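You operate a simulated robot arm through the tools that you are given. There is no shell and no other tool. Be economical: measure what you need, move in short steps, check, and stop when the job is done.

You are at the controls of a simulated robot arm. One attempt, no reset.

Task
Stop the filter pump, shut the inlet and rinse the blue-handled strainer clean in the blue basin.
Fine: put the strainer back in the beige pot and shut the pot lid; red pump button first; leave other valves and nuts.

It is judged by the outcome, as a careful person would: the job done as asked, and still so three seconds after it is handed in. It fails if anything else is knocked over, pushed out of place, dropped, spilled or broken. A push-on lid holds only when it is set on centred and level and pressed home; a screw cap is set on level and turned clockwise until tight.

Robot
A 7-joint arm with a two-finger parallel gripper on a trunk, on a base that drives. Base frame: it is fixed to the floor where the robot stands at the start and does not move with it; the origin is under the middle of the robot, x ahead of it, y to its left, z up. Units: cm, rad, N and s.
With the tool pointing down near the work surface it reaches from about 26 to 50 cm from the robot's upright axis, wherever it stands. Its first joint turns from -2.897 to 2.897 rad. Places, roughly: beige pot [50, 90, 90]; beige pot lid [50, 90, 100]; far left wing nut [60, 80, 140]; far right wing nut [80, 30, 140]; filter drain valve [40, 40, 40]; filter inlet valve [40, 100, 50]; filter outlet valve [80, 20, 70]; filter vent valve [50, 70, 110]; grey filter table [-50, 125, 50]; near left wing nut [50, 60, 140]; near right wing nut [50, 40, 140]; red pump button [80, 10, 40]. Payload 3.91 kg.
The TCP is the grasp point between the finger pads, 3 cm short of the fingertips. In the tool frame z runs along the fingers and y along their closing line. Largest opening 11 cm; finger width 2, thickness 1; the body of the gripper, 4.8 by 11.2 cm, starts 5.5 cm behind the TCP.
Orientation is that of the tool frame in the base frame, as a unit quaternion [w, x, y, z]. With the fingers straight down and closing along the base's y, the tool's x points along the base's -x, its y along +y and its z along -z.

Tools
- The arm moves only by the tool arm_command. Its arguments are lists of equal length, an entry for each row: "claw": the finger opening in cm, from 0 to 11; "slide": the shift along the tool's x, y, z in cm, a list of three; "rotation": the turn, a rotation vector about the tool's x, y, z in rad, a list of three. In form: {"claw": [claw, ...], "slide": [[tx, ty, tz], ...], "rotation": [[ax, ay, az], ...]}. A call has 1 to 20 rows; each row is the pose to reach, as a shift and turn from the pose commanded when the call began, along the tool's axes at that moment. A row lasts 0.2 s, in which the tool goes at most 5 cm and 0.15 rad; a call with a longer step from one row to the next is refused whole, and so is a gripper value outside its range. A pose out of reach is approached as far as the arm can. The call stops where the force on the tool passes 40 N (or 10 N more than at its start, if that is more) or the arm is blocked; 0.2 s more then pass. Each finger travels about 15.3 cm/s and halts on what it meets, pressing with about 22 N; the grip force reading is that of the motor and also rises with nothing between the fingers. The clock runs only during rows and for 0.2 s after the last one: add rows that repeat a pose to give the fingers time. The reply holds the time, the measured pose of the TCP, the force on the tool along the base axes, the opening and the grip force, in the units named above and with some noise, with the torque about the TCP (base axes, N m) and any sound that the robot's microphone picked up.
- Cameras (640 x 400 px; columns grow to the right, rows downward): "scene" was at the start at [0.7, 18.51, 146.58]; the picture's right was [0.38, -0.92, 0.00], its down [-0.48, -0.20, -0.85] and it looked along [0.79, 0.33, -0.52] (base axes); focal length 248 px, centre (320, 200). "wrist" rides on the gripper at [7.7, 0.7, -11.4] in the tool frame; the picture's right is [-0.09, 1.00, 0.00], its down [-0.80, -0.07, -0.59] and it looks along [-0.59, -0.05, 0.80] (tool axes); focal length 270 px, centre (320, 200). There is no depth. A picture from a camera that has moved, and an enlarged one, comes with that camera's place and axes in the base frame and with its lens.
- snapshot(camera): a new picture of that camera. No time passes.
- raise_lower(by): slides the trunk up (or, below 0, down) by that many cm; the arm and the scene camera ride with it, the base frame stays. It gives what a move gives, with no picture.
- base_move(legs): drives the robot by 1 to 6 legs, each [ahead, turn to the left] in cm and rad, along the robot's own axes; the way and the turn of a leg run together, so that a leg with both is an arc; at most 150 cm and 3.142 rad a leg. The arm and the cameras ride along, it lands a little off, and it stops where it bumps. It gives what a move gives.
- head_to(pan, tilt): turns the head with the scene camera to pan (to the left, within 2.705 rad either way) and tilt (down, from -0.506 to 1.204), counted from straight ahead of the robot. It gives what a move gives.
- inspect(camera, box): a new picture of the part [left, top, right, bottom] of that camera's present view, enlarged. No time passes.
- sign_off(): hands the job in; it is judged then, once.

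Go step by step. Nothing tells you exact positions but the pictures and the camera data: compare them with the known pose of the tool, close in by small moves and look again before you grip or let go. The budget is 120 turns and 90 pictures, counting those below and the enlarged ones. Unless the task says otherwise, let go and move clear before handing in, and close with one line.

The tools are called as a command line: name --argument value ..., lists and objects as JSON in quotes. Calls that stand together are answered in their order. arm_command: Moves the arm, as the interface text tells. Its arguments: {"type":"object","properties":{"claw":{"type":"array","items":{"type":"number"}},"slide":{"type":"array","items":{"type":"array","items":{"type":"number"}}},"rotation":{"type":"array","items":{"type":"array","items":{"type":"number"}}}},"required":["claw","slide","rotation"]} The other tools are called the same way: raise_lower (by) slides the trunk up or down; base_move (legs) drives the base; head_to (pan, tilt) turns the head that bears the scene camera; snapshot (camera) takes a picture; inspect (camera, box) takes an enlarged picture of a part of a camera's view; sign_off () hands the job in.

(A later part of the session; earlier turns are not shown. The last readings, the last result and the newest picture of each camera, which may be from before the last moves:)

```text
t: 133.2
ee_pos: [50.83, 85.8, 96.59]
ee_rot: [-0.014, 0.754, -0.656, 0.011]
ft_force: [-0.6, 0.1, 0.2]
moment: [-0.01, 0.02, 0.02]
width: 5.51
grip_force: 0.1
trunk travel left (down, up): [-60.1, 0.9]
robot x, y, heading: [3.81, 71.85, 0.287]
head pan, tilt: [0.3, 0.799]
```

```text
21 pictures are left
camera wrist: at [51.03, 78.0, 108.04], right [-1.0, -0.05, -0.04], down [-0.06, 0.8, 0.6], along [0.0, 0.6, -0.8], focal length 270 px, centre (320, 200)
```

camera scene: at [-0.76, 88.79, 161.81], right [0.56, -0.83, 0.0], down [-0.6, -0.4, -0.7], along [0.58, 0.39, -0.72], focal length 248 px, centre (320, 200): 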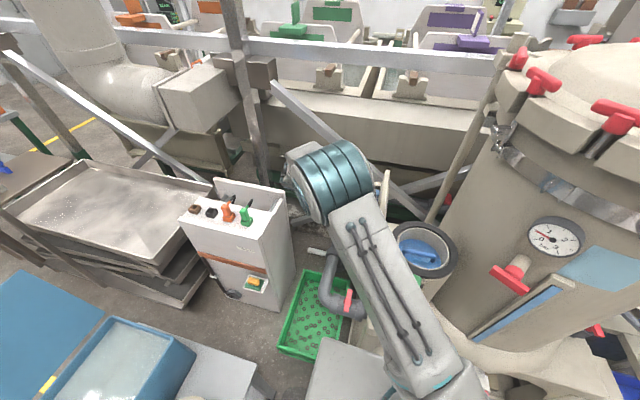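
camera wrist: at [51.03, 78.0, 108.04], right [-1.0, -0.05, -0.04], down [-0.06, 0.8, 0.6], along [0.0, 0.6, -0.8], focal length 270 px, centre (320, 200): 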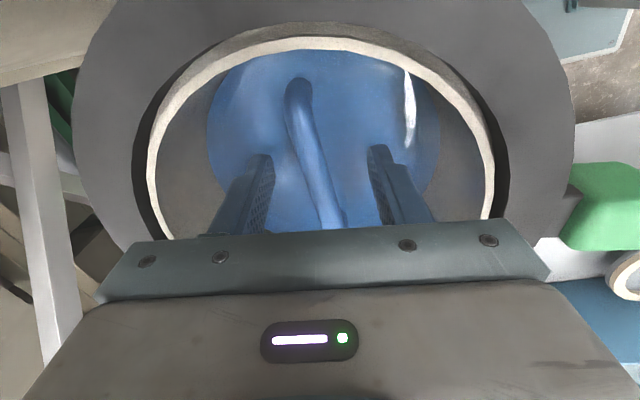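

arm_command --claw '[5.5, 5.5, 5.5, 3, 1, 0.5, 0.5]' --slide '[[0, 0, 1.2], [0, 0, 2.4], [0, 0, 3.0], [0, 0, 3.0], [0, 0, 3.0], [0, 0, 3.0], [0, 0, 3.0]]' --rotation '[[0, 0, 0], [0, 0, 0], [0, 0, 0], [0, 0, 0], [0, 0, 0], [0, 0, 0], [0, 0, 0]]'

```text
t: 134.8
ee_pos: [50.71, 86.12, 93.68]
ee_rot: [-0.016, 0.755, -0.656, 0.012]
ft_force: [-0.1, 1.0, 2.6]
moment: [0.18, 0.21, -0.06]
width: 1.37
grip_force: 21.8
trunk travel left (down, up): [-60.1, 0.9]
robot x, y, heading: [4.03, 72.3, 0.293]
head pan, tilt: [0.3, 0.799]
```

The strainer is gripped. I'll lift straight up and look at it.

arm_command --claw '[0.5, 0.5, 0.5, 0.5, 0.5, 0.5, 0.5, 0.5, 0.5, 0.5]' --slide '[[0, -0.14, -3.5], [0, -0.28, -7], [0, -0.42, -10.5], [0, -0.56, -14], [0, -0.7, -17.5], [0, -0.84, -21], [0, -0.98, -24.5], [0, -1.12, -28], [0, -1.26, -31.5], [0, -1.4, -35]]' --rotation '[[0, 0, 0], [0, 0, 0], [0, 0, 0], [0, 0, 0], [0, 0, 0], [0, 0, 0], [0, 0, 0], [0, 0, 0], [0, 0, 0], [0, 0, 0]]'

snapshot --camera "scene"

```text
t: 137.0
ee_pos: [51.01, 86.23, 128.84]
ee_rot: [-0.015, 0.755, -0.656, 0.011]
ft_force: [-0.4, -0.2, -1.2]
moment: [0.03, 0.02, 0.02]
width: 1.37
grip_force: 22.3
trunk travel left (down, up): [-60.1, 0.9]
robot x, y, heading: [3.99, 72.05, 0.289]
head pan, tilt: [0.3, 0.799]
```

```text
20 pictures are left
camera scene: at [-0.73, 88.78, 161.78], right [0.56, -0.83, 0.0], down [-0.6, -0.4, -0.7], along [0.58, 0.39, -0.72], focal length 248 px, centre (320, 200)
```

scene: 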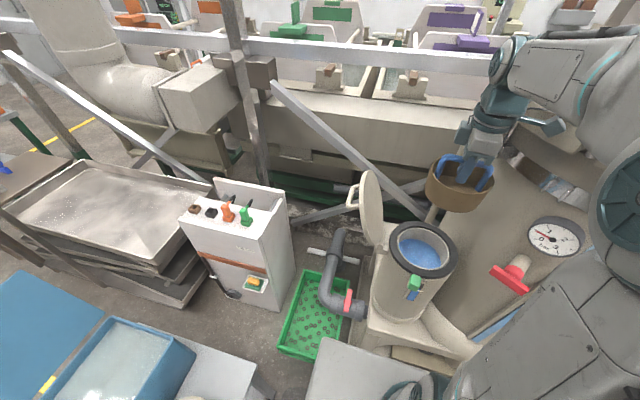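

inspect --camera "scene" --box '[410, 110, 530, 220]'

```text
3.64 times, centred on (470, 165) of scene
camera zoom: at [-0.73, 88.78, 161.78], right [0.56, -0.83, 0.0], down [-0.6, -0.4, -0.7], along [0.58, 0.39, -0.72], focal length 900 px, centre (-226, 327)
```

zoom: 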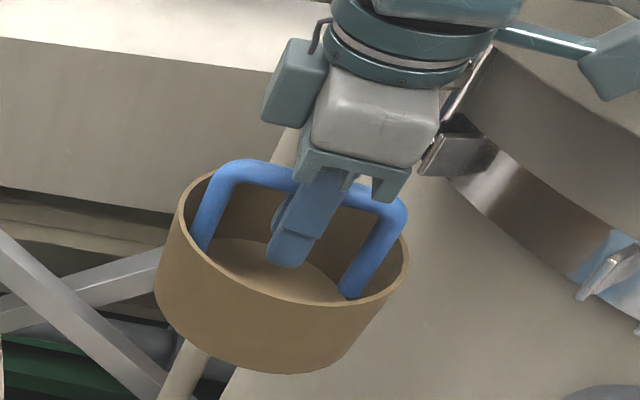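

The strainer is a small dirty basket with a blue bar handle; its bottom is about 7–8 cm below the grip. I'll retract it towards the robot and drive back to the basin side, reversing the known-clear route.

arm_command --claw '[0.5, 0.5, 0.5, 0.5]' --slide '[[0.6, 3.4, 0], [1.2, 6.8, 0], [1.8, 10.2, 0], [2.35, 13.5, 0]]' --rotation '[[0, 0, 0], [0, 0, 0], [0, 0, 0], [0, 0, 0]]'

base_move --legs '[[-8, 0], [0, 1.28], [-70, 0], [0, 0.727], [-84, 0], [0, -0.8]]'

```text
t: 138.0
ee_pos: [37.74, 81.47, 128.05]
ee_rot: [-0.015, 0.755, -0.656, 0.011]
ft_force: [-0.2, 0.5, -1.3]
moment: [0.0, -0.02, -0.01]
width: 1.36
grip_force: 22.1
trunk travel left (down, up): [-60.1, 0.9]
robot x, y, heading: [3.84, 71.42, 0.292]
head pan, tilt: [0.3, 0.799]
```

```text
t: 153.8
ee_pos: [53.69, -29.13, 127.97]
ee_rot: [-0.019, 0.996, -0.092, 0.0]
ft_force: [-0.1, 0.5, -0.7]
moment: [0.02, 0.01, -0.03]
width: 1.34
grip_force: 22.1
trunk travel left (down, up): [-60.1, 0.9]
robot x, y, heading: [52.08, -64.29, 1.533]
head pan, tilt: [0.3, 0.799]
```

I'm back near the earlier spot with the strainer held high. Now a look at the basin with the head turned.

head_to --pan -0.75 --tilt 0.85

snapshot --camera "scene"

```text
t: 155.1
ee_pos: [53.65, -29.11, 128.08]
ee_rot: [-0.019, 0.996, -0.092, -0.001]
ft_force: [0.0, 0.0, -1.1]
moment: [-0.01, 0.0, 0.02]
width: 1.38
grip_force: 22.1
trunk travel left (down, up): [-60.1, 0.9]
robot x, y, heading: [51.83, -64.24, 1.533]
head pan, tilt: [-0.75, 0.85]
```

```text
18 pictures are left
camera scene: at [42.27, -65.7, 161.38], right [0.71, -0.71, 0.0], down [-0.53, -0.53, -0.66], along [0.47, 0.47, -0.75], focal length 248 px, centre (320, 200)
```

scene: 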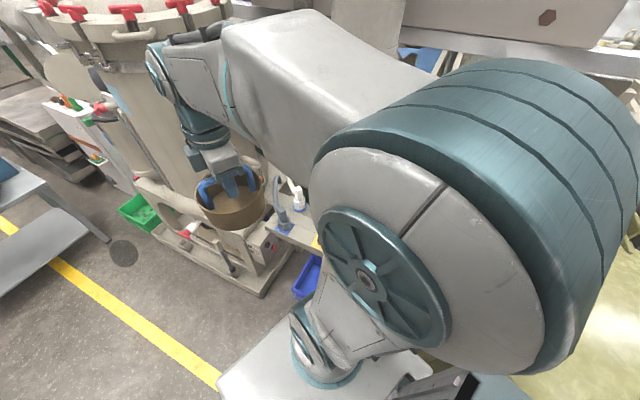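

arm_command --claw '[0.5, 0.5, 0.5, 0.5, 0.5, 0.5, 0.5, 0.5, 0.5, 0.5]' --slide '[[3.7, -2.4, 0], [7.5, -4.8, 0], [11.2, -7.3, 0], [15.3, -7, 0], [19.4, -6.8, 0], [23.5, -6.5, 0], [26.8, -4.9, 0], [30, -3.2, 0], [33.3, -1.5, 0], [36.5, 0.2, 0]]' --rotation '[[0, 0, 0.08], [0, 0, 0.16], [0, 0, 0.24], [0, 0, 0.32], [0, 0, 0.4], [0, 0, 0.48], [0, 0, 0.56], [0, 0, 0.64], [0, 0, 0.72], [0, 0, 0.8]]'

raise_lower --by -25

head_to --pan -0.6 --tilt 0.8

snapshot --camera "scene"

snapshot --camera "wrist"

```text
t: 157.3
ee_pos: [89.53, -36.09, 127.61]
ee_rot: [-0.017, 0.881, -0.474, -0.007]
ft_force: [0.9, 0.7, -1.2]
moment: [0.01, 0.01, 0.0]
width: 1.37
grip_force: 22.1
trunk travel left (down, up): [-60.1, 0.9]
robot x, y, heading: [51.81, -64.03, 1.535]
head pan, tilt: [-0.75, 0.85]
```

```text
t: 159.8
ee_pos: [89.48, -36.11, 102.55]
ee_rot: [-0.017, 0.881, -0.473, -0.007]
ft_force: [-0.4, 0.5, -0.5]
moment: [0.0, 0.0, 0.0]
width: 1.35
grip_force: 21.9
trunk travel left (down, up): [-35.1, 25.9]
robot x, y, heading: [51.89, -64.03, 1.535]
head pan, tilt: [-0.75, 0.85]
```

```text
t: 160.5
ee_pos: [89.39, -35.96, 102.65]
ee_rot: [-0.016, 0.881, -0.472, -0.008]
ft_force: [-0.6, 0.3, -0.5]
moment: [-0.03, -0.02, -0.04]
width: 1.38
grip_force: 22.0
trunk travel left (down, up): [-35.1, 25.9]
robot x, y, heading: [51.69, -63.99, 1.536]
head pan, tilt: [-0.6, 0.799]
```

```text
17 pictures are left
camera scene: at [41.56, -64.74, 136.78], right [0.81, -0.59, 0.0], down [-0.43, -0.58, -0.7], along [0.41, 0.56, -0.72], focal length 248 px, centre (320, 200)
```

scene: 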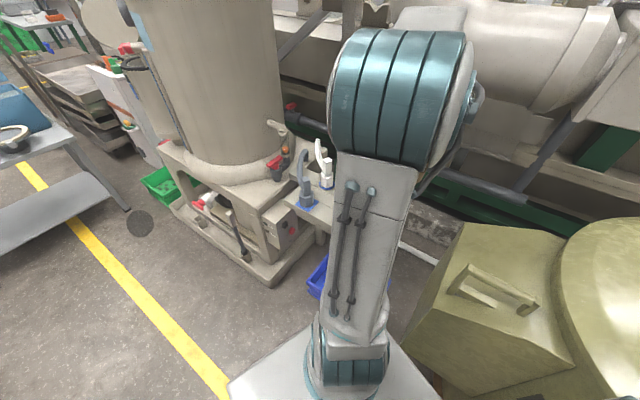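

```text
16 pictures are left
camera wrist: at [93.21, -43.24, 113.88], right [-0.88, -0.48, -0.02], down [-0.39, 0.68, 0.62], along [-0.28, 0.55, -0.79], focal length 270 px, centre (320, 200)
```

wrist: 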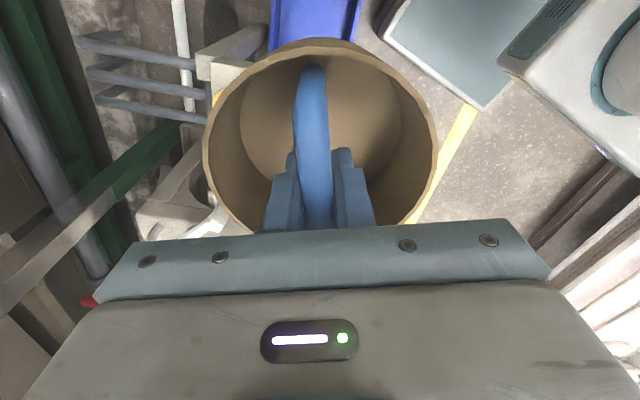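

The posture is good: elbow up, strainer over the free right end of the basin. I'll shift a bit away from the tap table's end, then lower.

arm_command --claw '[0.5]' --slide '[[3.35, 1.27, 0]]' --rotation '[[0, 0, 0]]'

raise_lower --by -34

snapshot --camera "scene"

```text
t: 160.9
ee_pos: [90.17, -39.69, 102.75]
ee_rot: [-0.017, 0.881, -0.473, -0.008]
ft_force: [0.2, 0.1, -1.9]
moment: [0.04, 0.03, -0.01]
width: 1.36
grip_force: 21.8
trunk travel left (down, up): [-35.1, 25.9]
robot x, y, heading: [52.41, -64.07, 1.537]
head pan, tilt: [-0.6, 0.799]
```

```text
t: 164.3
ee_pos: [90.17, -39.64, 68.79]
ee_rot: [-0.018, 0.881, -0.472, -0.008]
ft_force: [-0.1, -0.4, -1.1]
moment: [0.01, 0.01, 0.01]
width: 1.36
grip_force: 22.3
trunk travel left (down, up): [-1.1, 59.9]
robot x, y, heading: [51.73, -63.98, 1.538]
head pan, tilt: [-0.6, 0.799]
```

```text
15 pictures are left
camera scene: at [41.56, -64.74, 102.78], right [0.81, -0.59, 0.0], down [-0.42, -0.58, -0.7], along [0.41, 0.56, -0.72], focal length 248 px, centre (320, 200)
```

scene: 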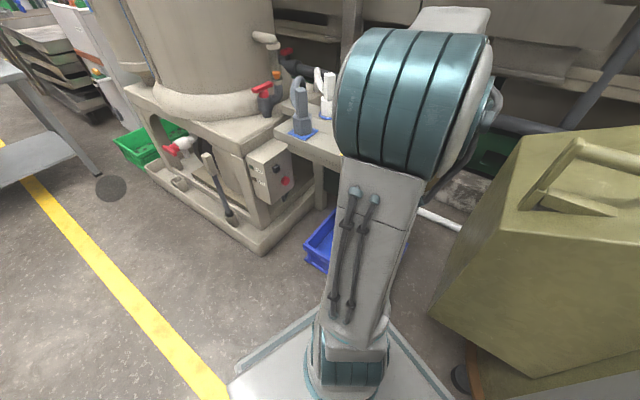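

Now I'll lower with the arm to about z 36, just beyond the table end.

arm_command --claw '[0.5, 0.5, 0.5, 0.5, 0.5, 0.5, 0.5, 0.5]' --slide '[[0.1, 0.1, 4.1], [0.2, 0.2, 8.2], [0.35, 0.25, 12.3], [0.5, 0.35, 16.4], [0.6, 0.4, 20.5], [0.7, 0.5, 24.6], [0.85, 0.6, 28.7], [0.95, 0.7, 32.8]]' --rotation '[[0, 0, 0], [0, 0, 0], [0, 0, 0], [0, 0, 0], [0, 0, 0], [0, 0, 0], [0, 0, 0], [0, 0, 0]]'

snapshot --camera "wrist"

snapshot --camera "scene"

```text
t: 166.1
ee_pos: [90.2, -39.67, 36.13]
ee_rot: [-0.017, 0.881, -0.472, -0.008]
ft_force: [-0.7, 0.0, -0.8]
moment: [0.02, 0.02, -0.01]
width: 1.35
grip_force: 21.8
trunk travel left (down, up): [-1.1, 59.9]
robot x, y, heading: [52.01, -64.18, 1.532]
head pan, tilt: [-0.6, 0.799]
```

```text
14 pictures are left
camera wrist: at [93.98, -46.76, 47.4], right [-0.88, -0.48, -0.02], down [-0.39, 0.68, 0.62], along [-0.28, 0.55, -0.78], focal length 270 px, centre (320, 200)
```

wrist: 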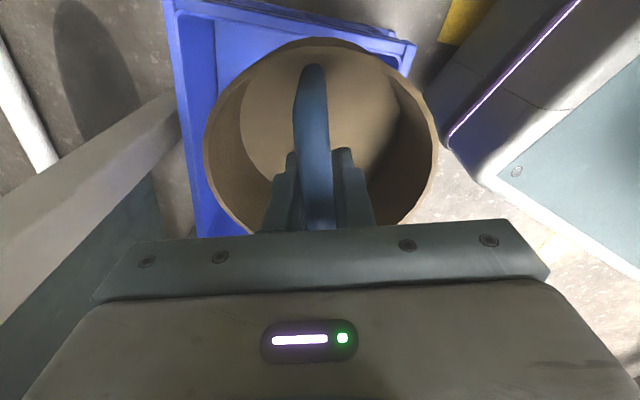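

```text
13 pictures are left
camera scene: at [41.53, -64.75, 102.79], right [0.81, -0.59, 0.0], down [-0.42, -0.58, -0.7], along [0.41, 0.56, -0.72], focal length 248 px, centre (320, 200)
```

scene: 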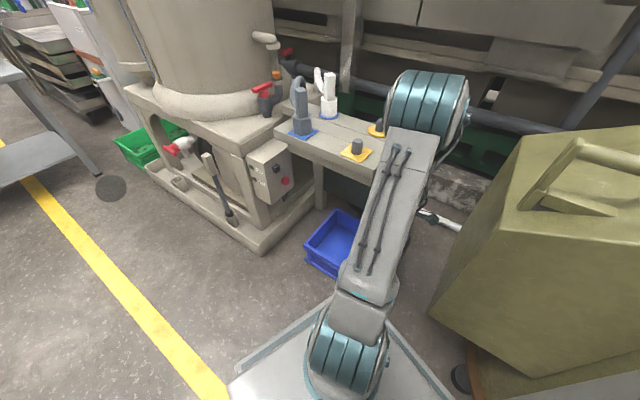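

The strainer hangs just beside the basin's right end. I'll lower, slide over the basin interior under table height, and check.

arm_command --claw '[0.5, 0.5, 0.5, 0.5, 0.5]' --slide '[[0.1, 0.1, 4], [0.2, 0.2, 8], [0.35, 0.25, 12], [-2, -0.87, 12.1], [-4.3, -2, 12.2]]' --rotation '[[0, 0, 0], [0, 0, 0], [0, 0, 0], [0, 0, 0], [0, 0, 0]]'

snapshot --camera "wrist"

```text
t: 167.3
ee_pos: [89.74, -34.45, 23.99]
ee_rot: [-0.017, 0.881, -0.473, -0.007]
ft_force: [-0.2, 0.3, -1.1]
moment: [-0.01, 0.01, -0.02]
width: 1.37
grip_force: 21.7
trunk travel left (down, up): [-1.1, 59.9]
robot x, y, heading: [51.87, -64.24, 1.535]
head pan, tilt: [-0.6, 0.799]
```

```text
12 pictures are left
camera wrist: at [93.5, -41.64, 35.22], right [-0.88, -0.48, -0.02], down [-0.39, 0.68, 0.62], along [-0.28, 0.55, -0.78], focal length 270 px, centre (320, 200)
```

wrist: 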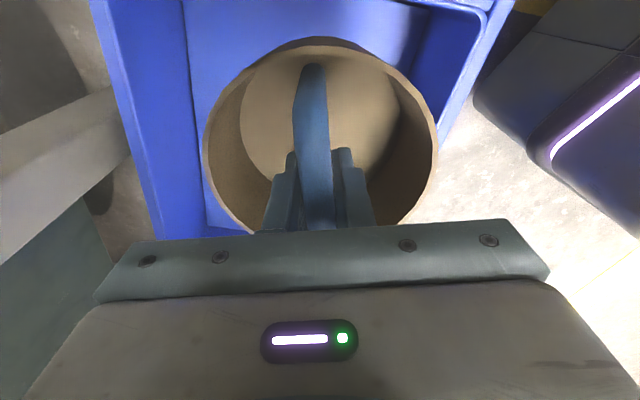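

arm_command --claw '[0.5, 0.5, 0.5, 0.5, 0.5, 0.5]' --slide '[[0.36, -1.4, 1], [0.45, -1.35, 4], [0.5, -1.3, 7], [0.6, -1.25, 9.5], [0.65, -1.2, 11.5], [0.7, -1.15, 13]]' --rotation '[[0, 0, 0], [0, 0, 0], [0, 0, 0], [0, 0, 0], [0, 0, 0], [0, 0, 0]]'

snapshot --camera "wrist"

```text
t: 168.7
ee_pos: [91.05, -33.93, 11.19]
ee_rot: [-0.018, 0.882, -0.472, -0.006]
ft_force: [1.4, 2.7, 13.9]
moment: [-0.53, -0.07, 0.01]
width: 1.38
grip_force: 21.7
trunk travel left (down, up): [-1.1, 59.9]
robot x, y, heading: [51.9, -64.24, 1.54]
head pan, tilt: [-0.6, 0.799]
```

```text
11 pictures are left
camera wrist: at [94.71, -41.06, 22.43], right [-0.88, -0.48, -0.02], down [-0.39, 0.68, 0.62], along [-0.28, 0.55, -0.78], focal length 270 px, centre (320, 200)
```

wrist: 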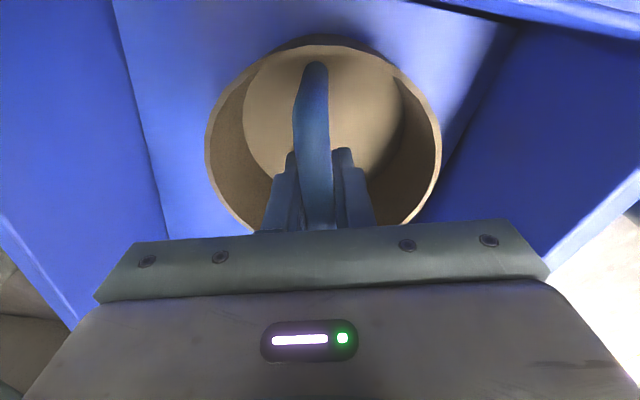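

The strainer touched the basin floor. I'll lift 1 cm and swish it gently back and forth and up and down.

arm_command --claw '[0.5, 0.5, 0.5, 0.5, 0.5, 0.5, 0.5, 0.5, 0.5, 0.5, 0.5, 0.5, 0.5, 0.5, 0.5, 0.5, 0.5, 0.5, 0.5, 0.5]' --slide '[[0, 0, -1.2], [0, -2, -1.2], [0, -4, -1.2], [0, -2, -1.2], [0, 0, -1.2], [0, -2, -1.2], [0, -4, -1.2], [-1.5, -4, -1.2], [-3, -3, -1.2], [-1.5, -1.5, -1.2], [0, 0, -1.2], [0, -2, -1.2], [0, -4, -1.2], [0, -2, -1.2], [0, -1, -1.2], [0, -1, -3], [0, -1, -1.2], [0, -1, -3], [0, -1, -1.2], [0, -1, -1.2]]' --rotation '[[0, 0, 0], [0, 0, 0], [0, 0, 0], [0, 0, 0], [0, 0, 0], [0, 0, 0], [0, 0, 0], [0, 0, 0], [0, 0, 0], [0, 0, 0], [0, 0, 0], [0, 0, 0], [0, 0, 0], [0, 0, 0], [0, 0, 0], [0, 0, 0], [0, 0, 0], [0, 0, 0], [0, 0, 0], [0, 0, 0]]'

snapshot --camera "wrist"

```text
t: 172.9
ee_pos: [91.78, -33.38, 12.0]
ee_rot: [-0.017, 0.881, -0.473, -0.008]
ft_force: [-0.5, 1.1, -1.7]
moment: [0.04, -0.02, -0.02]
width: 1.37
grip_force: 21.4
trunk travel left (down, up): [-1.1, 59.9]
robot x, y, heading: [52.04, -64.11, 1.534]
head pan, tilt: [-0.6, 0.799]
```

```text
10 pictures are left
camera wrist: at [95.57, -40.6, 23.37], right [-0.88, -0.48, -0.02], down [-0.39, 0.68, 0.62], along [-0.28, 0.55, -0.79], focal length 270 px, centre (320, 200)
```

wrist: 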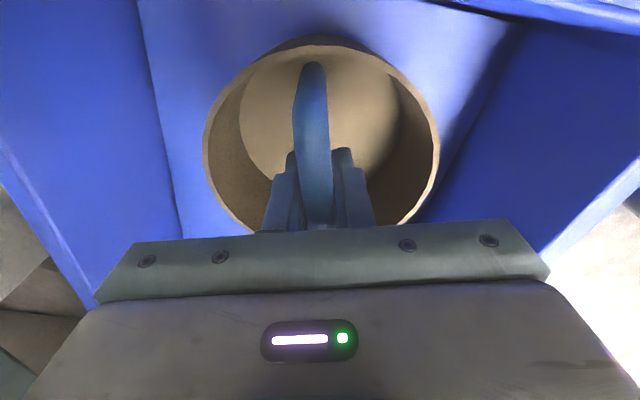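

It still looks brown, so I'll swish longer and with bigger strokes.

arm_command --claw '[0.5, 0.5, 0.5, 0.5, 0.5, 0.5, 0.5, 0.5, 0.5, 0.5, 0.5, 0.5, 0.5, 0.5, 0.5, 0.5, 0.5, 0.5, 0.5, 0.5]' --slide '[[0, -3, 0.3], [0, -6, 0.3], [0, -3, 0.3], [0, 0, 0.3], [0, -3, 0.3], [0, -6, 0.3], [0, -3, 0.3], [0, 0, 0.3], [0, -3, 0.3], [0, -6, 0.3], [0, -3, 0.3], [0, 0, 0.3], [-1.5, -3, 0.3], [-2, -6, 0.3], [-1.5, -3, 0.3], [0, -1, 0.3], [0, -1, -4], [0, -1, 0.3], [0, -1, -4], [0, -1, 0.3]]' --rotation '[[0, 0, 0], [0, 0, 0], [0, 0, 0], [0, 0, 0], [0, 0, 0], [0, 0, 0], [0, 0, 0], [0, 0, 0], [0, 0, 0], [0, 0, 0], [0, 0, 0], [0, 0, 0], [0, 0, 0], [0, 0, 0], [0, 0, 0], [0, 0, 0], [0, 0, 0], [0, 0, 0], [0, 0, 0], [0, 0, 0]]'

snapshot --camera "wrist"

```text
t: 177.1
ee_pos: [92.39, -32.81, 11.72]
ee_rot: [-0.018, 0.881, -0.472, -0.007]
ft_force: [0.1, 0.4, -0.4]
moment: [-0.01, -0.02, -0.03]
width: 1.35
grip_force: 21.9
trunk travel left (down, up): [-1.1, 59.9]
robot x, y, heading: [51.87, -64.24, 1.536]
head pan, tilt: [-0.6, 0.799]
```

```text
9 pictures are left
camera wrist: at [96.16, -40.13, 23.07], right [-0.88, -0.48, -0.02], down [-0.39, 0.68, 0.62], along [-0.28, 0.55, -0.78], focal length 270 px, centre (320, 200)
```

wrist: 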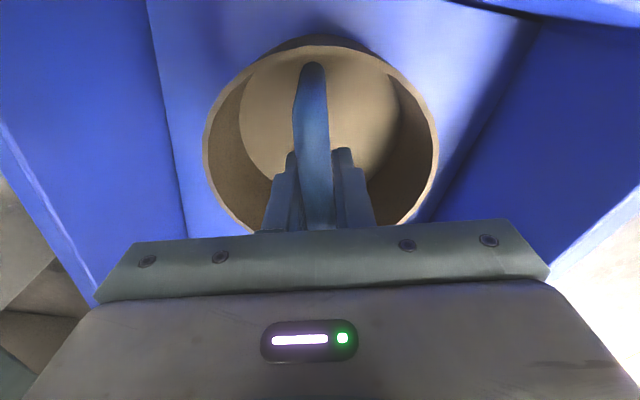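

The floor crate turns out to be dry, so the colour can't change there. The blue tub on the grey filter table, with a glossy water surface, must be the blue basin. I'll lift out along the same path and go there.

arm_command --claw '[0.5, 0.5, 0.5, 0.5, 0.5, 0.5, 0.5, 0.5, 0.5, 0.5, 0.5, 0.5, 0.5, 0.5, 0.5, 0.5]' --slide '[[-0.1, -0.1, -4], [-0.25, -0.2, -8], [-0.36, -0.26, -12.3], [1.1, 1.6, -12.3], [2.6, 3.5, -12.4], [4.1, 5.4, -12.6], [4.0, 5.3, -17], [3.9, 5.2, -21.5], [3.75, 5.1, -26], [3.6, 5, -30.5], [3.5, 4.9, -35], [3.4, 4.8, -39.5], [3.25, 4.7, -44], [3.1, 4.6, -48.5], [3, 4.5, -53], [2.9, 4.4, -57.3]]' --rotation '[[0, 0, 0], [0, 0, 0], [0, 0, 0], [0, 0, 0], [0, 0, 0], [0, 0, 0], [0, 0, 0], [0, 0, 0], [0, 0, 0], [0, 0, 0], [0, 0, 0], [0, 0, 0], [0, 0, 0], [0, 0, 0], [0, 0, 0], [0, 0, 0]]'

raise_lower --by 38

raise_lower --by 21

```text
t: 180.5
ee_pos: [90.61, -39.31, 68.73]
ee_rot: [-0.017, 0.881, -0.473, -0.007]
ft_force: [1.4, -0.5, -1.6]
moment: [-0.04, 0.0, 0.02]
width: 1.37
grip_force: 22.1
trunk travel left (down, up): [-1.1, 59.9]
robot x, y, heading: [51.95, -64.31, 1.539]
head pan, tilt: [-0.6, 0.799]
```

```text
t: 184.1
ee_pos: [90.68, -39.49, 106.74]
ee_rot: [-0.016, 0.881, -0.472, -0.007]
ft_force: [0.1, 0.3, -0.3]
moment: [0.03, 0.01, -0.02]
width: 1.35
grip_force: 22.0
trunk travel left (down, up): [-39.1, 21.9]
robot x, y, heading: [51.88, -64.18, 1.534]
head pan, tilt: [-0.6, 0.799]
```

```text
t: 186.4
ee_pos: [90.6, -39.47, 127.76]
ee_rot: [-0.017, 0.881, -0.473, -0.007]
ft_force: [0.6, -0.2, -1.0]
moment: [0.02, 0.01, 0.01]
width: 1.33
grip_force: 22.1
trunk travel left (down, up): [-60.1, 0.9]
robot x, y, heading: [52.15, -64.14, 1.535]
head pan, tilt: [-0.6, 0.799]
```

arm_command --claw '[0.5, 0.5, 0.5, 0.5, 0.5, 0.5, 0.5, 0.5, 0.5, 0.5]' --slide '[[-4.35, 0.9, 0], [-8.7, 1.8, 0], [-13, 2.7, 0], [-17.4, 3.6, 0], [-20.4, 6.4, 0], [-23.5, 9.1, 0], [-26.5, 11.9, 0], [-27.4, 16.2, 0], [-28.2, 20.6, 0], [-29.1, 24.95, 0]]' --rotation '[[0, 0, -0.08], [0, 0, -0.16], [0, 0, -0.24], [0, 0, -0.32], [0, 0, -0.4], [0, 0, -0.48], [0, 0, -0.56], [0, 0, -0.64], [0, 0, -0.72], [0, 0, -0.8]]'

base_move --legs '[[0, 0.78], [86, 0], [0, -0.745], [71, 0], [0, 0.28], [9, 0]]'

head_to --pan 0.1 --tilt 0.75

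snapshot --camera "scene"

```text
t: 188.6
ee_pos: [53.77, -29.32, 128.13]
ee_rot: [-0.019, 0.996, -0.091, 0.001]
ft_force: [0.0, -0.3, -0.7]
moment: [0.0, 0.02, 0.02]
width: 1.36
grip_force: 22.0
trunk travel left (down, up): [-60.1, 0.9]
robot x, y, heading: [51.98, -64.14, 1.539]
head pan, tilt: [-0.6, 0.799]
```

```text
t: 202.2
ee_pos: [-17.93, 112.16, 128.05]
ee_rot: [-0.018, 0.998, 0.061, -0.004]
ft_force: [0.1, 1.0, -1.1]
moment: [-0.03, -0.01, 0.0]
width: 1.36
grip_force: 22.1
trunk travel left (down, up): [-60.1, 0.9]
robot x, y, heading: [-9.02, 78.19, 1.847]
head pan, tilt: [-0.6, 0.799]
```

```text
t: 203.3
ee_pos: [-17.85, 112.02, 128.09]
ee_rot: [-0.018, 0.998, 0.061, -0.003]
ft_force: [-0.2, 0.2, -1.7]
moment: [0.0, 0.03, 0.01]
width: 1.35
grip_force: 21.7
trunk travel left (down, up): [-60.1, 0.9]
robot x, y, heading: [-9.15, 78.38, 1.838]
head pan, tilt: [0.099, 0.75]
```

```text
8 pictures are left
camera scene: at [-24.54, 74.51, 162.18], right [0.93, 0.36, 0.0], down [0.25, -0.64, -0.73], along [-0.27, 0.68, -0.68], focal length 248 px, centre (320, 200)
```

scene: 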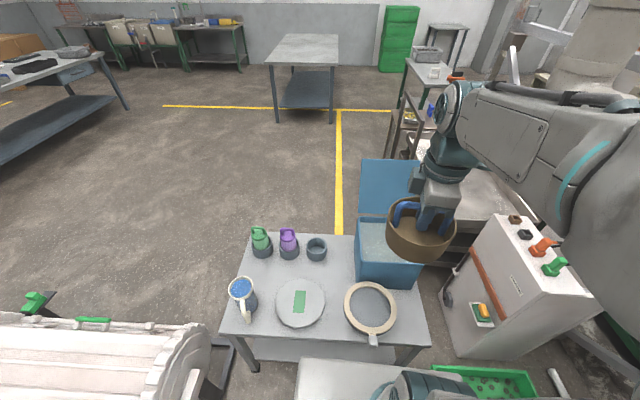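

The tub's rim corners fit my earlier fix: centre about [-22, 147], rim z ≈ 76, with water inside. I'll move up to the table and extend over it, well above everything.

base_move --legs '[[7.5, 0]]'

arm_command --claw '[0.5, 0.5, 0.5, 0.5, 0.5, 0.5]' --slide '[[0.3, -4.4, 0.15], [0.7, -8.8, 0.3], [1, -13.1, 0.5], [1.3, -17.5, 0.65], [1.7, -21.9, 0.8], [2, -26.2, 0.96]]' --rotation '[[0, 0, 0], [0, 0, 0], [0, 0, 0], [0, 0, 0], [0, 0, 0], [0, 0, 0]]'

snapshot --camera "wrist"

```text
t: 204.4
ee_pos: [-19.97, 119.51, 128.23]
ee_rot: [-0.018, 0.998, 0.06, -0.002]
ft_force: [-0.3, 0.2, -0.7]
moment: [-0.01, 0.0, 0.01]
width: 1.35
grip_force: 21.8
trunk travel left (down, up): [-60.1, 0.9]
robot x, y, heading: [-11.54, 85.34, 1.838]
head pan, tilt: [0.099, 0.75]
```

```text
t: 205.8
ee_pos: [-20.81, 145.39, 128.08]
ee_rot: [-0.017, 0.998, 0.059, -0.002]
ft_force: [-0.2, 0.7, -1.4]
moment: [0.0, 0.02, 0.01]
width: 1.36
grip_force: 21.9
trunk travel left (down, up): [-60.1, 0.9]
robot x, y, heading: [-11.22, 85.34, 1.847]
head pan, tilt: [0.099, 0.75]
```

```text
7 pictures are left
camera wrist: at [-12.83, 145.31, 139.5], right [0.03, -1.0, -0.03], down [-0.8, -0.05, 0.6], along [-0.6, 0.01, -0.8], focal length 270 px, centre (320, 200)
```

wrist: 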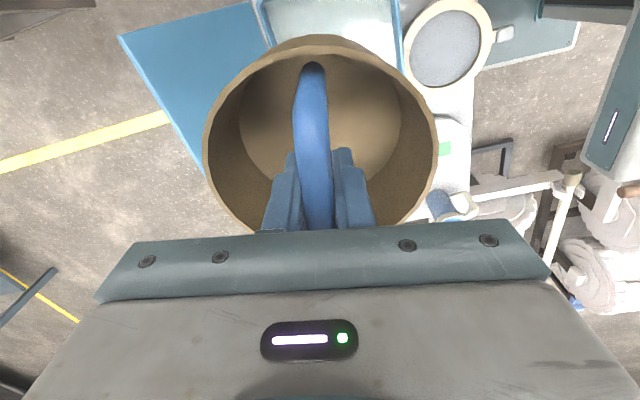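

Refit: the tub rim is at z ≈ 82.5 and its centre near [-23, 144.5]. I'll centre the strainer and lower to just above the water.

arm_command --claw '[0.5, 0.5]' --slide '[[-1, 0, 0], [-2, 0.5, 0]]' --rotation '[[0, 0, 0], [0, 0, 0]]'

raise_lower --by -32

snapshot --camera "wrist"

```text
t: 206.4
ee_pos: [-22.84, 144.66, 128.18]
ee_rot: [-0.018, 0.998, 0.06, -0.003]
ft_force: [0.7, -0.7, -0.5]
moment: [0.01, 0.03, -0.01]
width: 1.36
grip_force: 22.2
trunk travel left (down, up): [-60.1, 0.9]
robot x, y, heading: [-11.27, 85.25, 1.845]
head pan, tilt: [0.099, 0.75]
```

```text
t: 209.5
ee_pos: [-22.77, 144.78, 96.16]
ee_rot: [-0.019, 0.998, 0.06, -0.003]
ft_force: [-0.5, 0.0, -0.8]
moment: [-0.04, 0.0, 0.0]
width: 1.37
grip_force: 21.4
trunk travel left (down, up): [-28.1, 32.9]
robot x, y, heading: [-10.9, 85.56, 1.839]
head pan, tilt: [0.099, 0.75]
```

```text
6 pictures are left
camera wrist: at [-14.88, 144.57, 107.59], right [0.03, -1.0, -0.04], down [-0.8, -0.05, 0.6], along [-0.6, 0.01, -0.8], focal length 270 px, centre (320, 200)
```

wrist: 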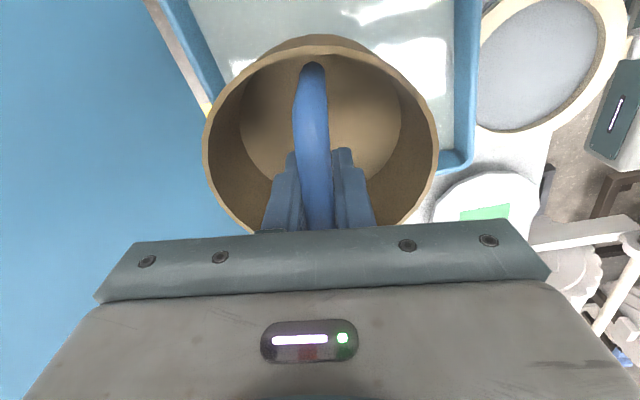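

The water surface is clear in this view, and the strainer is over the middle of the tub. Now I'll dip slowly.

arm_command --claw '[0.5, 0.5, 0.5, 0.5, 0.5, 0.5, 0.5]' --slide '[[1.1, -0.2, 1], [1.1, -0.1, 4], [1.1, 0, 7], [1.1, 0.15, 10], [1.1, 0.25, 13], [1.15, 0.35, 15.5], [1.15, 0.4, 17.5]]' --rotation '[[0, 0, 0], [0, 0, 0], [0, 0, 0], [0, 0, 0], [0, 0, 0], [0, 0, 0], [0, 0, 0]]'

arm_command --claw '[0.5, 0.5, 0.5, 0.5, 0.5, 0.5, 0.5, 0.5, 0.5, 0.5, 0.5, 0.5, 0.5, 0.5, 0.5, 0.5, 0.5, 0.5, 0.5, 0.5]' --slide '[[0, -1.5, 0], [0, -3, 0], [0, -1.5, 0], [0, 0, 0], [0, 1.5, 0], [0, 3, 0], [0, 1.5, 0], [0, 0, 0], [0, -1.5, 0], [0, -3, 0], [0, -1.5, 0], [0, 0, 0], [0, 1.5, 0], [0, 3, 0], [0, 1.5, 0], [0, 0, 0], [0, 0, -1.5], [0, 0, -3], [0, 0, -1.5], [0, 0, 0]]' --rotation '[[0, 0, 0], [0, 0, 0], [0, 0, 0], [0, 0, 0], [0, 0, 0], [0, 0, 0], [0, 0, 0], [0, 0, 0], [0, 0, 0], [0, 0, 0], [0, 0, 0], [0, 0, 0], [0, 0, 0], [0, 0, 0], [0, 0, 0], [0, 0, 0], [0, 0, 0], [0, 0, 0], [0, 0, 0], [0, 0, 0]]'

snapshot --camera "wrist"

```text
t: 211.1
ee_pos: [-22.01, 144.86, 78.5]
ee_rot: [-0.018, 0.998, 0.061, -0.003]
ft_force: [-0.2, 0.6, -1.7]
moment: [-0.02, 0.0, 0.03]
width: 1.36
grip_force: 21.8
trunk travel left (down, up): [-28.1, 32.9]
robot x, y, heading: [-11.03, 85.6, 1.842]
head pan, tilt: [0.099, 0.75]
```

```text
t: 215.3
ee_pos: [-21.61, 145.04, 78.59]
ee_rot: [-0.017, 0.998, 0.06, -0.003]
ft_force: [0.8, -0.9, -1.1]
moment: [-0.01, 0.04, 0.01]
width: 1.36
grip_force: 21.9
trunk travel left (down, up): [-28.1, 32.9]
robot x, y, heading: [-11.24, 85.36, 1.84]
head pan, tilt: [0.099, 0.75]
```

```text
5 pictures are left
camera wrist: at [-13.7, 144.88, 90.07], right [0.03, -1.0, -0.04], down [-0.8, -0.05, 0.6], along [-0.6, 0.01, -0.8], focal length 270 px, centre (320, 200)
```

wrist: 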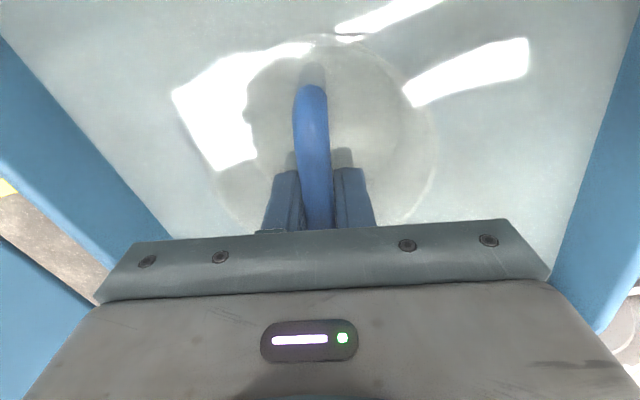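

The strainer is under water and already looks pale and clean. A few more strokes, then I'll lift and let it drain above the tub.

arm_command --claw '[0.5, 0.5, 0.5, 0.5, 0.5, 0.5, 0.5, 0.5, 0.5, 0.5, 0.5, 0.5, 0.5, 0.5, 0.5, 0.5, 0.5, 0.5, 0.5, 0.5]' --slide '[[0, -2, 0], [0, -3.5, 0], [0, -1.5, 0], [0, 0.5, 0], [0, 2.5, 0], [0, 0.5, 0], [0, -1.5, 0], [0, -3.5, 0], [0, -1.5, 0], [0, 0, 0], [0, -0.1, -2], [0, -0.2, -5], [0, -0.3, -8], [0, -0.4, -11], [0, -0.5, -14], [0, -0.6, -17], [0, -0.6, -17], [0, -0.6, -17], [0, -0.6, -17], [0, -0.6, -17]]' --rotation '[[0, 0, 0], [0, 0, 0], [0, 0, 0], [0, 0, 0], [0, 0, 0], [0, 0, 0], [0, 0, 0], [0, 0, 0], [0, 0, 0], [0, 0, 0], [0, 0, 0], [0, 0, 0], [0, 0, 0], [0, 0, 0], [0, 0, 0], [0, 0, 0], [0, 0, 0], [0, 0, 0], [0, 0, 0], [0, 0, 0]]'

raise_lower --by 32

arm_command --claw '[0.5, 0.5, 0.5, 0.5, 0.5, 0.5]' --slide '[[-0.5, 4.4, -0.1], [-1, 8.8, -0.3], [-1.4, 13.1, -0.5], [-1.8, 17.5, -0.6], [-2.2, 21.9, -0.8], [-2.6, 26.2, -0.9]]' --rotation '[[0, 0, 0], [0, 0, 0], [0, 0, 0], [0, 0, 0], [0, 0, 0], [0, 0, 0]]'

inspect --camera "scene" --box '[320, 130, 560, 300]'

```text
t: 219.5
ee_pos: [-21.48, 145.11, 95.73]
ee_rot: [-0.018, 0.998, 0.06, -0.003]
ft_force: [0.0, -0.2, -0.4]
moment: [-0.02, -0.02, -0.05]
width: 1.38
grip_force: 21.7
trunk travel left (down, up): [-28.1, 32.9]
robot x, y, heading: [-10.97, 85.43, 1.843]
head pan, tilt: [0.099, 0.75]
```

```text
t: 222.7
ee_pos: [-21.57, 145.16, 127.62]
ee_rot: [-0.018, 0.998, 0.061, -0.003]
ft_force: [-0.2, -0.5, -0.5]
moment: [0.02, 0.0, 0.0]
width: 1.34
grip_force: 21.4
trunk travel left (down, up): [-60.1, 0.9]
robot x, y, heading: [-11.06, 85.12, 1.843]
head pan, tilt: [0.099, 0.75]
```

```text
t: 224.1
ee_pos: [-20.69, 119.01, 127.66]
ee_rot: [-0.019, 0.998, 0.061, -0.003]
ft_force: [0.5, -0.4, -1.4]
moment: [0.03, -0.02, 0.0]
width: 1.35
grip_force: 21.9
trunk travel left (down, up): [-60.1, 0.9]
robot x, y, heading: [-11.3, 85.19, 1.844]
head pan, tilt: [0.099, 0.75]
```

```text
2.35 times, centred on (440, 215) of scene
camera zoom: at [-26.53, 81.6, 162.18], right [0.93, 0.36, 0.0], down [0.25, -0.63, -0.73], along [-0.27, 0.68, -0.68], focal length 582 px, centre (38, 165)
```

zoom: 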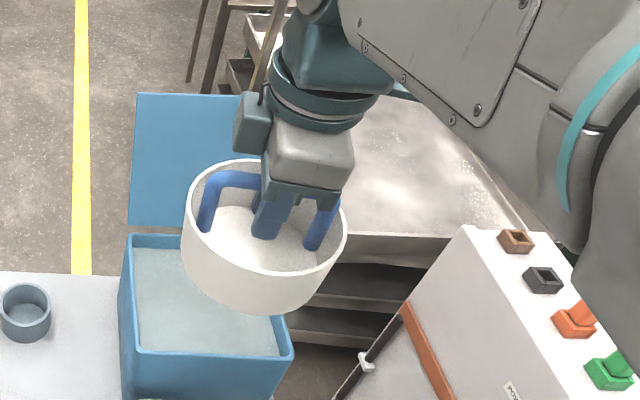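

It came out clean and white. I'll drive back to the pot position along the earlier path.

base_move --legs '[[-16.5, 0], [0, -1.551], [10.9, 0]]'

```text
t: 230.1
ee_pos: [37.12, 82.22, 127.58]
ee_rot: [-0.015, 0.75, -0.661, 0.011]
ft_force: [1.4, 0.6, -0.7]
moment: [-0.02, 0.06, -0.01]
width: 1.33
grip_force: 21.8
trunk travel left (down, up): [-60.1, 0.9]
robot x, y, heading: [3.62, 72.36, 0.276]
head pan, tilt: [0.099, 0.75]
```

arm_command --claw '[0.5, 0.5, 0.5, 0.5, 0.5]' --slide '[[-0.5, -3.5, -0.6], [-1.1, -7.1, -0.6], [-1.6, -10.6, -0.6], [-2.17, -14.15, -0.62], [-2.17, -14.15, -0.62]]' --rotation '[[0, 0, 0], [0, 0, 0], [0, 0, 0], [0, 0, 0], [0, 0, 0]]'

snapshot --camera "wrist"

```text
t: 231.3
ee_pos: [50.56, 86.36, 128.94]
ee_rot: [-0.015, 0.751, -0.66, 0.01]
ft_force: [-1.2, 0.3, -1.4]
moment: [-0.01, -0.01, 0.01]
width: 1.38
grip_force: 21.5
trunk travel left (down, up): [-60.1, 0.9]
robot x, y, heading: [2.81, 72.34, 0.276]
head pan, tilt: [0.099, 0.75]
```

```text
3 pictures are left
camera wrist: at [50.56, 78.69, 140.32], right [-1.0, -0.04, -0.04], down [-0.05, 0.8, 0.6], along [0.01, 0.6, -0.8], focal length 270 px, centre (320, 200)
```

wrist: 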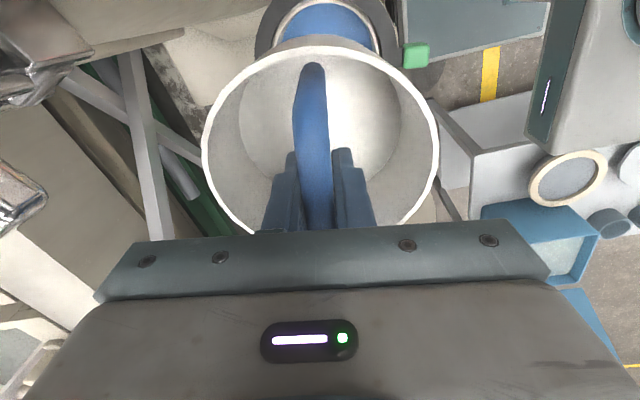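

arm_command --claw '[0.5, 0.5, 0.5, 0.5, 0.5, 0.5, 0.5, 0.5, 0.5, 0.5, 0.5, 0.5]' --slide '[[0.27, 0, 3.5], [0.27, 0.14, 7], [0.27, 0.27, 10.5], [0.27, 0.4, 14], [0.3, 0.53, 17.5], [0.3, 0.66, 21], [0.3, 0.79, 24.5], [0.3, 0.88, 27], [0.3, 0.98, 29.5], [0.3, 1.05, 31.5], [0.3, 1.12, 33.5], [0.3, 1.16, 34.6]]' --rotation '[[0, 0, 0], [0, 0, 0], [0, 0, 0], [0, 0, 0], [0, 0, 0], [0, 0, 0], [0, 0, 0], [0, 0, 0], [0, 0, 0], [0, 0, 0], [0, 0, 0], [0, 0, 0]]'

```text
t: 233.9
ee_pos: [50.9, 85.95, 94.12]
ee_rot: [-0.015, 0.751, -0.66, 0.01]
ft_force: [0.5, 0.0, -1.1]
moment: [0.0, 0.04, 0.0]
width: 1.37
grip_force: 22.3
trunk travel left (down, up): [-60.1, 0.9]
robot x, y, heading: [3.3, 72.54, 0.276]
head pan, tilt: [0.099, 0.75]
```

arm_command --claw '[0.5, 0.5, 0.5]' --slide '[[0, 0, 0.4], [0, 0, 0.8], [0, 0, 1.0]]' --rotation '[[0, 0, 0], [0, 0, 0], [0, 0, 0]]'

```text
t: 234.7
ee_pos: [51.0, 85.87, 93.14]
ee_rot: [-0.016, 0.75, -0.661, 0.011]
ft_force: [2.2, -4.0, 16.2]
moment: [0.05, 0.24, -0.03]
width: 1.37
grip_force: 21.8
trunk travel left (down, up): [-60.1, 0.9]
robot x, y, heading: [3.38, 72.66, 0.279]
head pan, tilt: [0.099, 0.75]
```

The strainer is seated (16 N contact). I'll release and rise straight up.

arm_command --claw '[2, 4, 5.5, 5.5, 5.5, 5.5, 5.5, 5.5, 5.5, 5.5]' --slide '[[0, 0, -0.4], [0, 0, -0.4], [0, 0, -0.4], [0, 0, -0.4], [0, -0.1, -3.5], [0, -0.25, -7.5], [0, -0.4, -11.5], [0, -0.6, -15.5], [0, -0.75, -19.5], [0, -0.9, -24]]' --rotation '[[0, 0, 0], [0, 0, 0], [0, 0, 0], [0, 0, 0], [0, 0, 0], [0, 0, 0], [0, 0, 0], [0, 0, 0], [0, 0, 0], [0, 0, 0]]'

snapshot --camera "wrist"

```text
t: 236.9
ee_pos: [51.0, 85.93, 117.4]
ee_rot: [-0.015, 0.751, -0.66, 0.01]
ft_force: [-0.8, -0.3, 0.0]
moment: [-0.01, -0.02, -0.02]
width: 5.53
grip_force: 0.0
trunk travel left (down, up): [-60.1, 0.9]
robot x, y, heading: [3.11, 72.7, 0.281]
head pan, tilt: [0.099, 0.75]
```

```text
2 pictures are left
camera wrist: at [50.9, 78.23, 128.8], right [-1.0, -0.04, -0.04], down [-0.05, 0.8, 0.6], along [0.01, 0.6, -0.8], focal length 270 px, centre (320, 200)
```

wrist: 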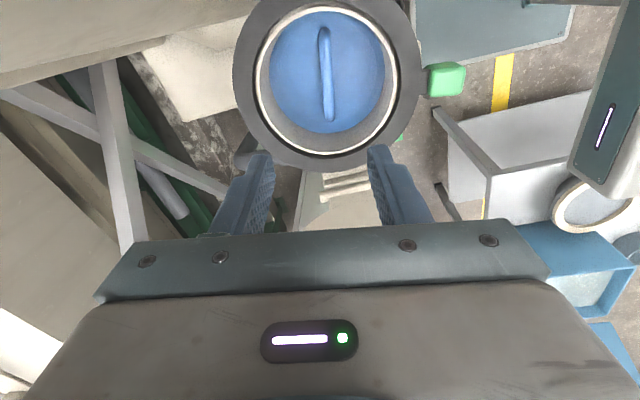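

The strainer sits flat and centred in the pot. Next I'll go back round the front of the lid to its outer side to re-grip the handle.

arm_command --claw '[5.5, 5.5, 5.5, 5.5, 5.5, 5.5, 5.5, 5.5, 6, 6]' --slide '[[0, 4.2, 0], [-0.1, 8.4, 0], [-0.1, 12.6, 0], [-0.2, 16.8, 0], [-0.27, 21.1, 0], [-4.8, 21.1, 0], [-9.3, 21.2, 0], [-13.8, 21.2, 0], [-18.3, 21.3, 0], [-22.8, 21.3, 0]]' --rotation '[[0, 0, 0.141], [0, 0, 0.282], [0, 0, 0.423], [0, 0, 0.564], [0, 0, 0.705], [0, 0, 0.846], [0, 0, 0.987], [0, 0, 1.128], [0, 0, 1.269], [0, 0, 1.409]]'

```text
t: 239.1
ee_pos: [27.2, 105.86, 116.43]
ee_rot: [0.018, -0.144, 0.989, 0.001]
ft_force: [0.2, 0.2, 1.6]
moment: [0.0, 0.0, 0.03]
width: 6.01
grip_force: 0.1
trunk travel left (down, up): [-60.1, 0.9]
robot x, y, heading: [3.3, 72.4, 0.272]
head pan, tilt: [0.099, 0.75]
```

arm_command --claw '[6, 6, 6, 6, 6, 6, 6, 6, 6, 6, 6]' --slide '[[-0.8, 2, 0], [-2.2, 4.3, 0], [-3.8, 4.3, 0], [-5.4, 4.3, 0], [-7, 4.3, 0], [-8.6, 4.3, 0], [-10.2, 4.3, 0], [-11.8, 4.3, 0], [-13.4, 4.3, 0], [-15, 4.3, 0.1], [-16.4, 4.3, 0.1]]' --rotation '[[0.14, 0, 0], [0.28, 0, 0], [0.42, 0, 0], [0.56, 0, 0], [0.7, 0, 0], [0.84, 0, 0], [0.98, 0, 0], [1.12, 0, 0], [1.26, 0, 0], [1.4, 0, 0], [1.5, 0, 0]]'

head_to --pan 0.3 --tilt 0.799

inspect --camera "scene" --box '[280, 130, 480, 320]'

```text
t: 241.5
ee_pos: [41.2, 114.81, 117.1]
ee_rot: [0.112, -0.093, 0.724, -0.674]
ft_force: [-0.4, 0.0, -0.2]
moment: [-0.01, -0.01, 0.03]
width: 6.01
grip_force: 0.0
trunk travel left (down, up): [-60.1, 0.9]
robot x, y, heading: [3.23, 72.56, 0.279]
head pan, tilt: [0.099, 0.75]
```

```text
t: 242.2
ee_pos: [41.33, 114.77, 116.98]
ee_rot: [0.111, -0.093, 0.725, -0.673]
ft_force: [0.0, 0.6, 0.9]
moment: [-0.05, 0.02, 0.02]
width: 5.99
grip_force: 0.1
trunk travel left (down, up): [-60.1, 0.9]
robot x, y, heading: [3.37, 72.2, 0.284]
head pan, tilt: [0.3, 0.799]
```

```text
2.11 times, centred on (380, 225) of scene
camera zoom: at [-1.48, 89.36, 161.78], right [0.55, -0.84, 0.0], down [-0.6, -0.39, -0.7], along [0.58, 0.38, -0.72], focal length 521 px, centre (194, 147)
```

zoom: 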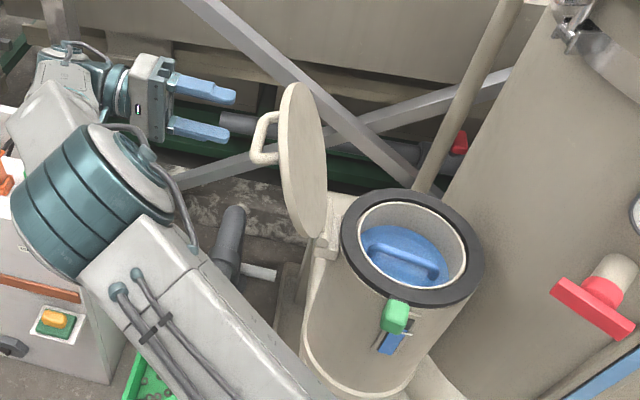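

The setup is the same as when I let go. I'll advance onto the handle and grip.

arm_command --claw '[6, 6, 6, 6, 4, 2, 0.5, 0.5]' --slide '[[0, 0.1, 3.5], [0, 0.1, 7], [0, 0.2, 9.5], [0, 0.2, 11], [0, 0.2, 11], [0, 0.2, 11], [0, 0.2, 11], [0, 0.2, 11]]' --rotation '[[0, 0, 0], [0, 0, 0], [0, 0, 0], [0, 0, 0], [0, 0, 0], [0, 0, 0], [0, 0, 0], [0, 0, 0]]'

```text
t: 244.0
ee_pos: [44.25, 103.95, 116.03]
ee_rot: [0.111, -0.093, 0.724, -0.674]
ft_force: [1.8, 5.6, 13.3]
moment: [-0.51, 0.8, -0.37]
width: 1.58
grip_force: 45.2
trunk travel left (down, up): [-60.1, 0.9]
robot x, y, heading: [2.76, 72.3, 0.277]
head pan, tilt: [0.3, 0.799]
```

Gripped. The measured points fit a hinge circle of radius 17 cm, so I'll swing the lid back along it, first half first.

arm_command --claw '[0.5, 0.5, 0.5, 0.5, 0.5, 0.5, 0.5]' --slide '[[-0.08, -0.91, 2.11], [-0.15, -1.53, 4.33], [-0.21, -1.85, 6.58], [-0.25, -1.87, 8.88], [-0.29, -1.57, 11.17], [-0.31, -0.97, 13.39], [-0.32, -0.08, 15.51]]' --rotation '[[-0.115, 0, 0], [-0.23, 0, 0], [-0.345, 0, 0], [-0.46, 0, 0], [-0.575, 0, 0], [-0.69, 0, 0], [-0.805, 0, 0]]'

```text
t: 245.6
ee_pos: [49.03, 89.46, 115.01]
ee_rot: [0.065, -0.13, 0.931, -0.336]
ft_force: [-19.4, 0.1, -15.5]
moment: [-0.63, 1.14, 0.18]
width: 1.58
grip_force: 44.6
trunk travel left (down, up): [-60.1, 0.9]
robot x, y, heading: [3.63, 72.62, 0.278]
head pan, tilt: [0.3, 0.799]
```

Half closed, tracking well. I'll continue down to closed with a slight sideways relief.

arm_command --claw '[0.5, 0.5, 0.5, 0.5, 0.5, 0.5]' --slide '[[0.2, -0.62, 2.21], [0.3, -0.93, 4.5], [0.35, -0.93, 6.79], [0.4, -0.62, 9.08], [0.4, -0.02, 11.28], [0.4, 0.89, 13.3]]' --rotation '[[-0.117, 0, 0], [-0.234, 0, 0], [-0.351, 0, 0], [-0.468, 0, 0], [-0.585, 0, 0], [-0.7, 0, 0]]'

```text
t: 247.0
ee_pos: [51.72, 81.87, 104.28]
ee_rot: [0.019, -0.145, 0.989, 0.005]
ft_force: [-0.3, 2.9, 3.6]
moment: [-0.29, 0.89, 0.95]
width: 1.57
grip_force: 45.3
trunk travel left (down, up): [-60.1, 0.9]
robot x, y, heading: [3.05, 72.67, 0.282]
head pan, tilt: [0.3, 0.799]
```

The handle is back at its original closed position (z 104.28). I'll press down gently to seat the lid, then release.

arm_command --claw '[0.5, 0.5, 0.5]' --slide '[[0, 0, 0.5], [0, 0, 0.9], [0, 0, 0.9]]' --rotation '[[0, 0, 0], [0, 0, 0], [0, 0, 0]]'

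```text
t: 247.6
ee_pos: [51.66, 81.8, 104.02]
ee_rot: [0.025, -0.145, 0.989, 0.004]
ft_force: [-8.4, -1.7, 24.7]
moment: [-0.4, 1.3, 0.94]
width: 1.58
grip_force: 45.0
trunk travel left (down, up): [-60.1, 0.9]
robot x, y, heading: [3.3, 72.72, 0.276]
head pan, tilt: [0.3, 0.799]
stopped in row 3: the force on the tool passed its limit (the readings are from after the stop); the commanded pose is now the measured one
```

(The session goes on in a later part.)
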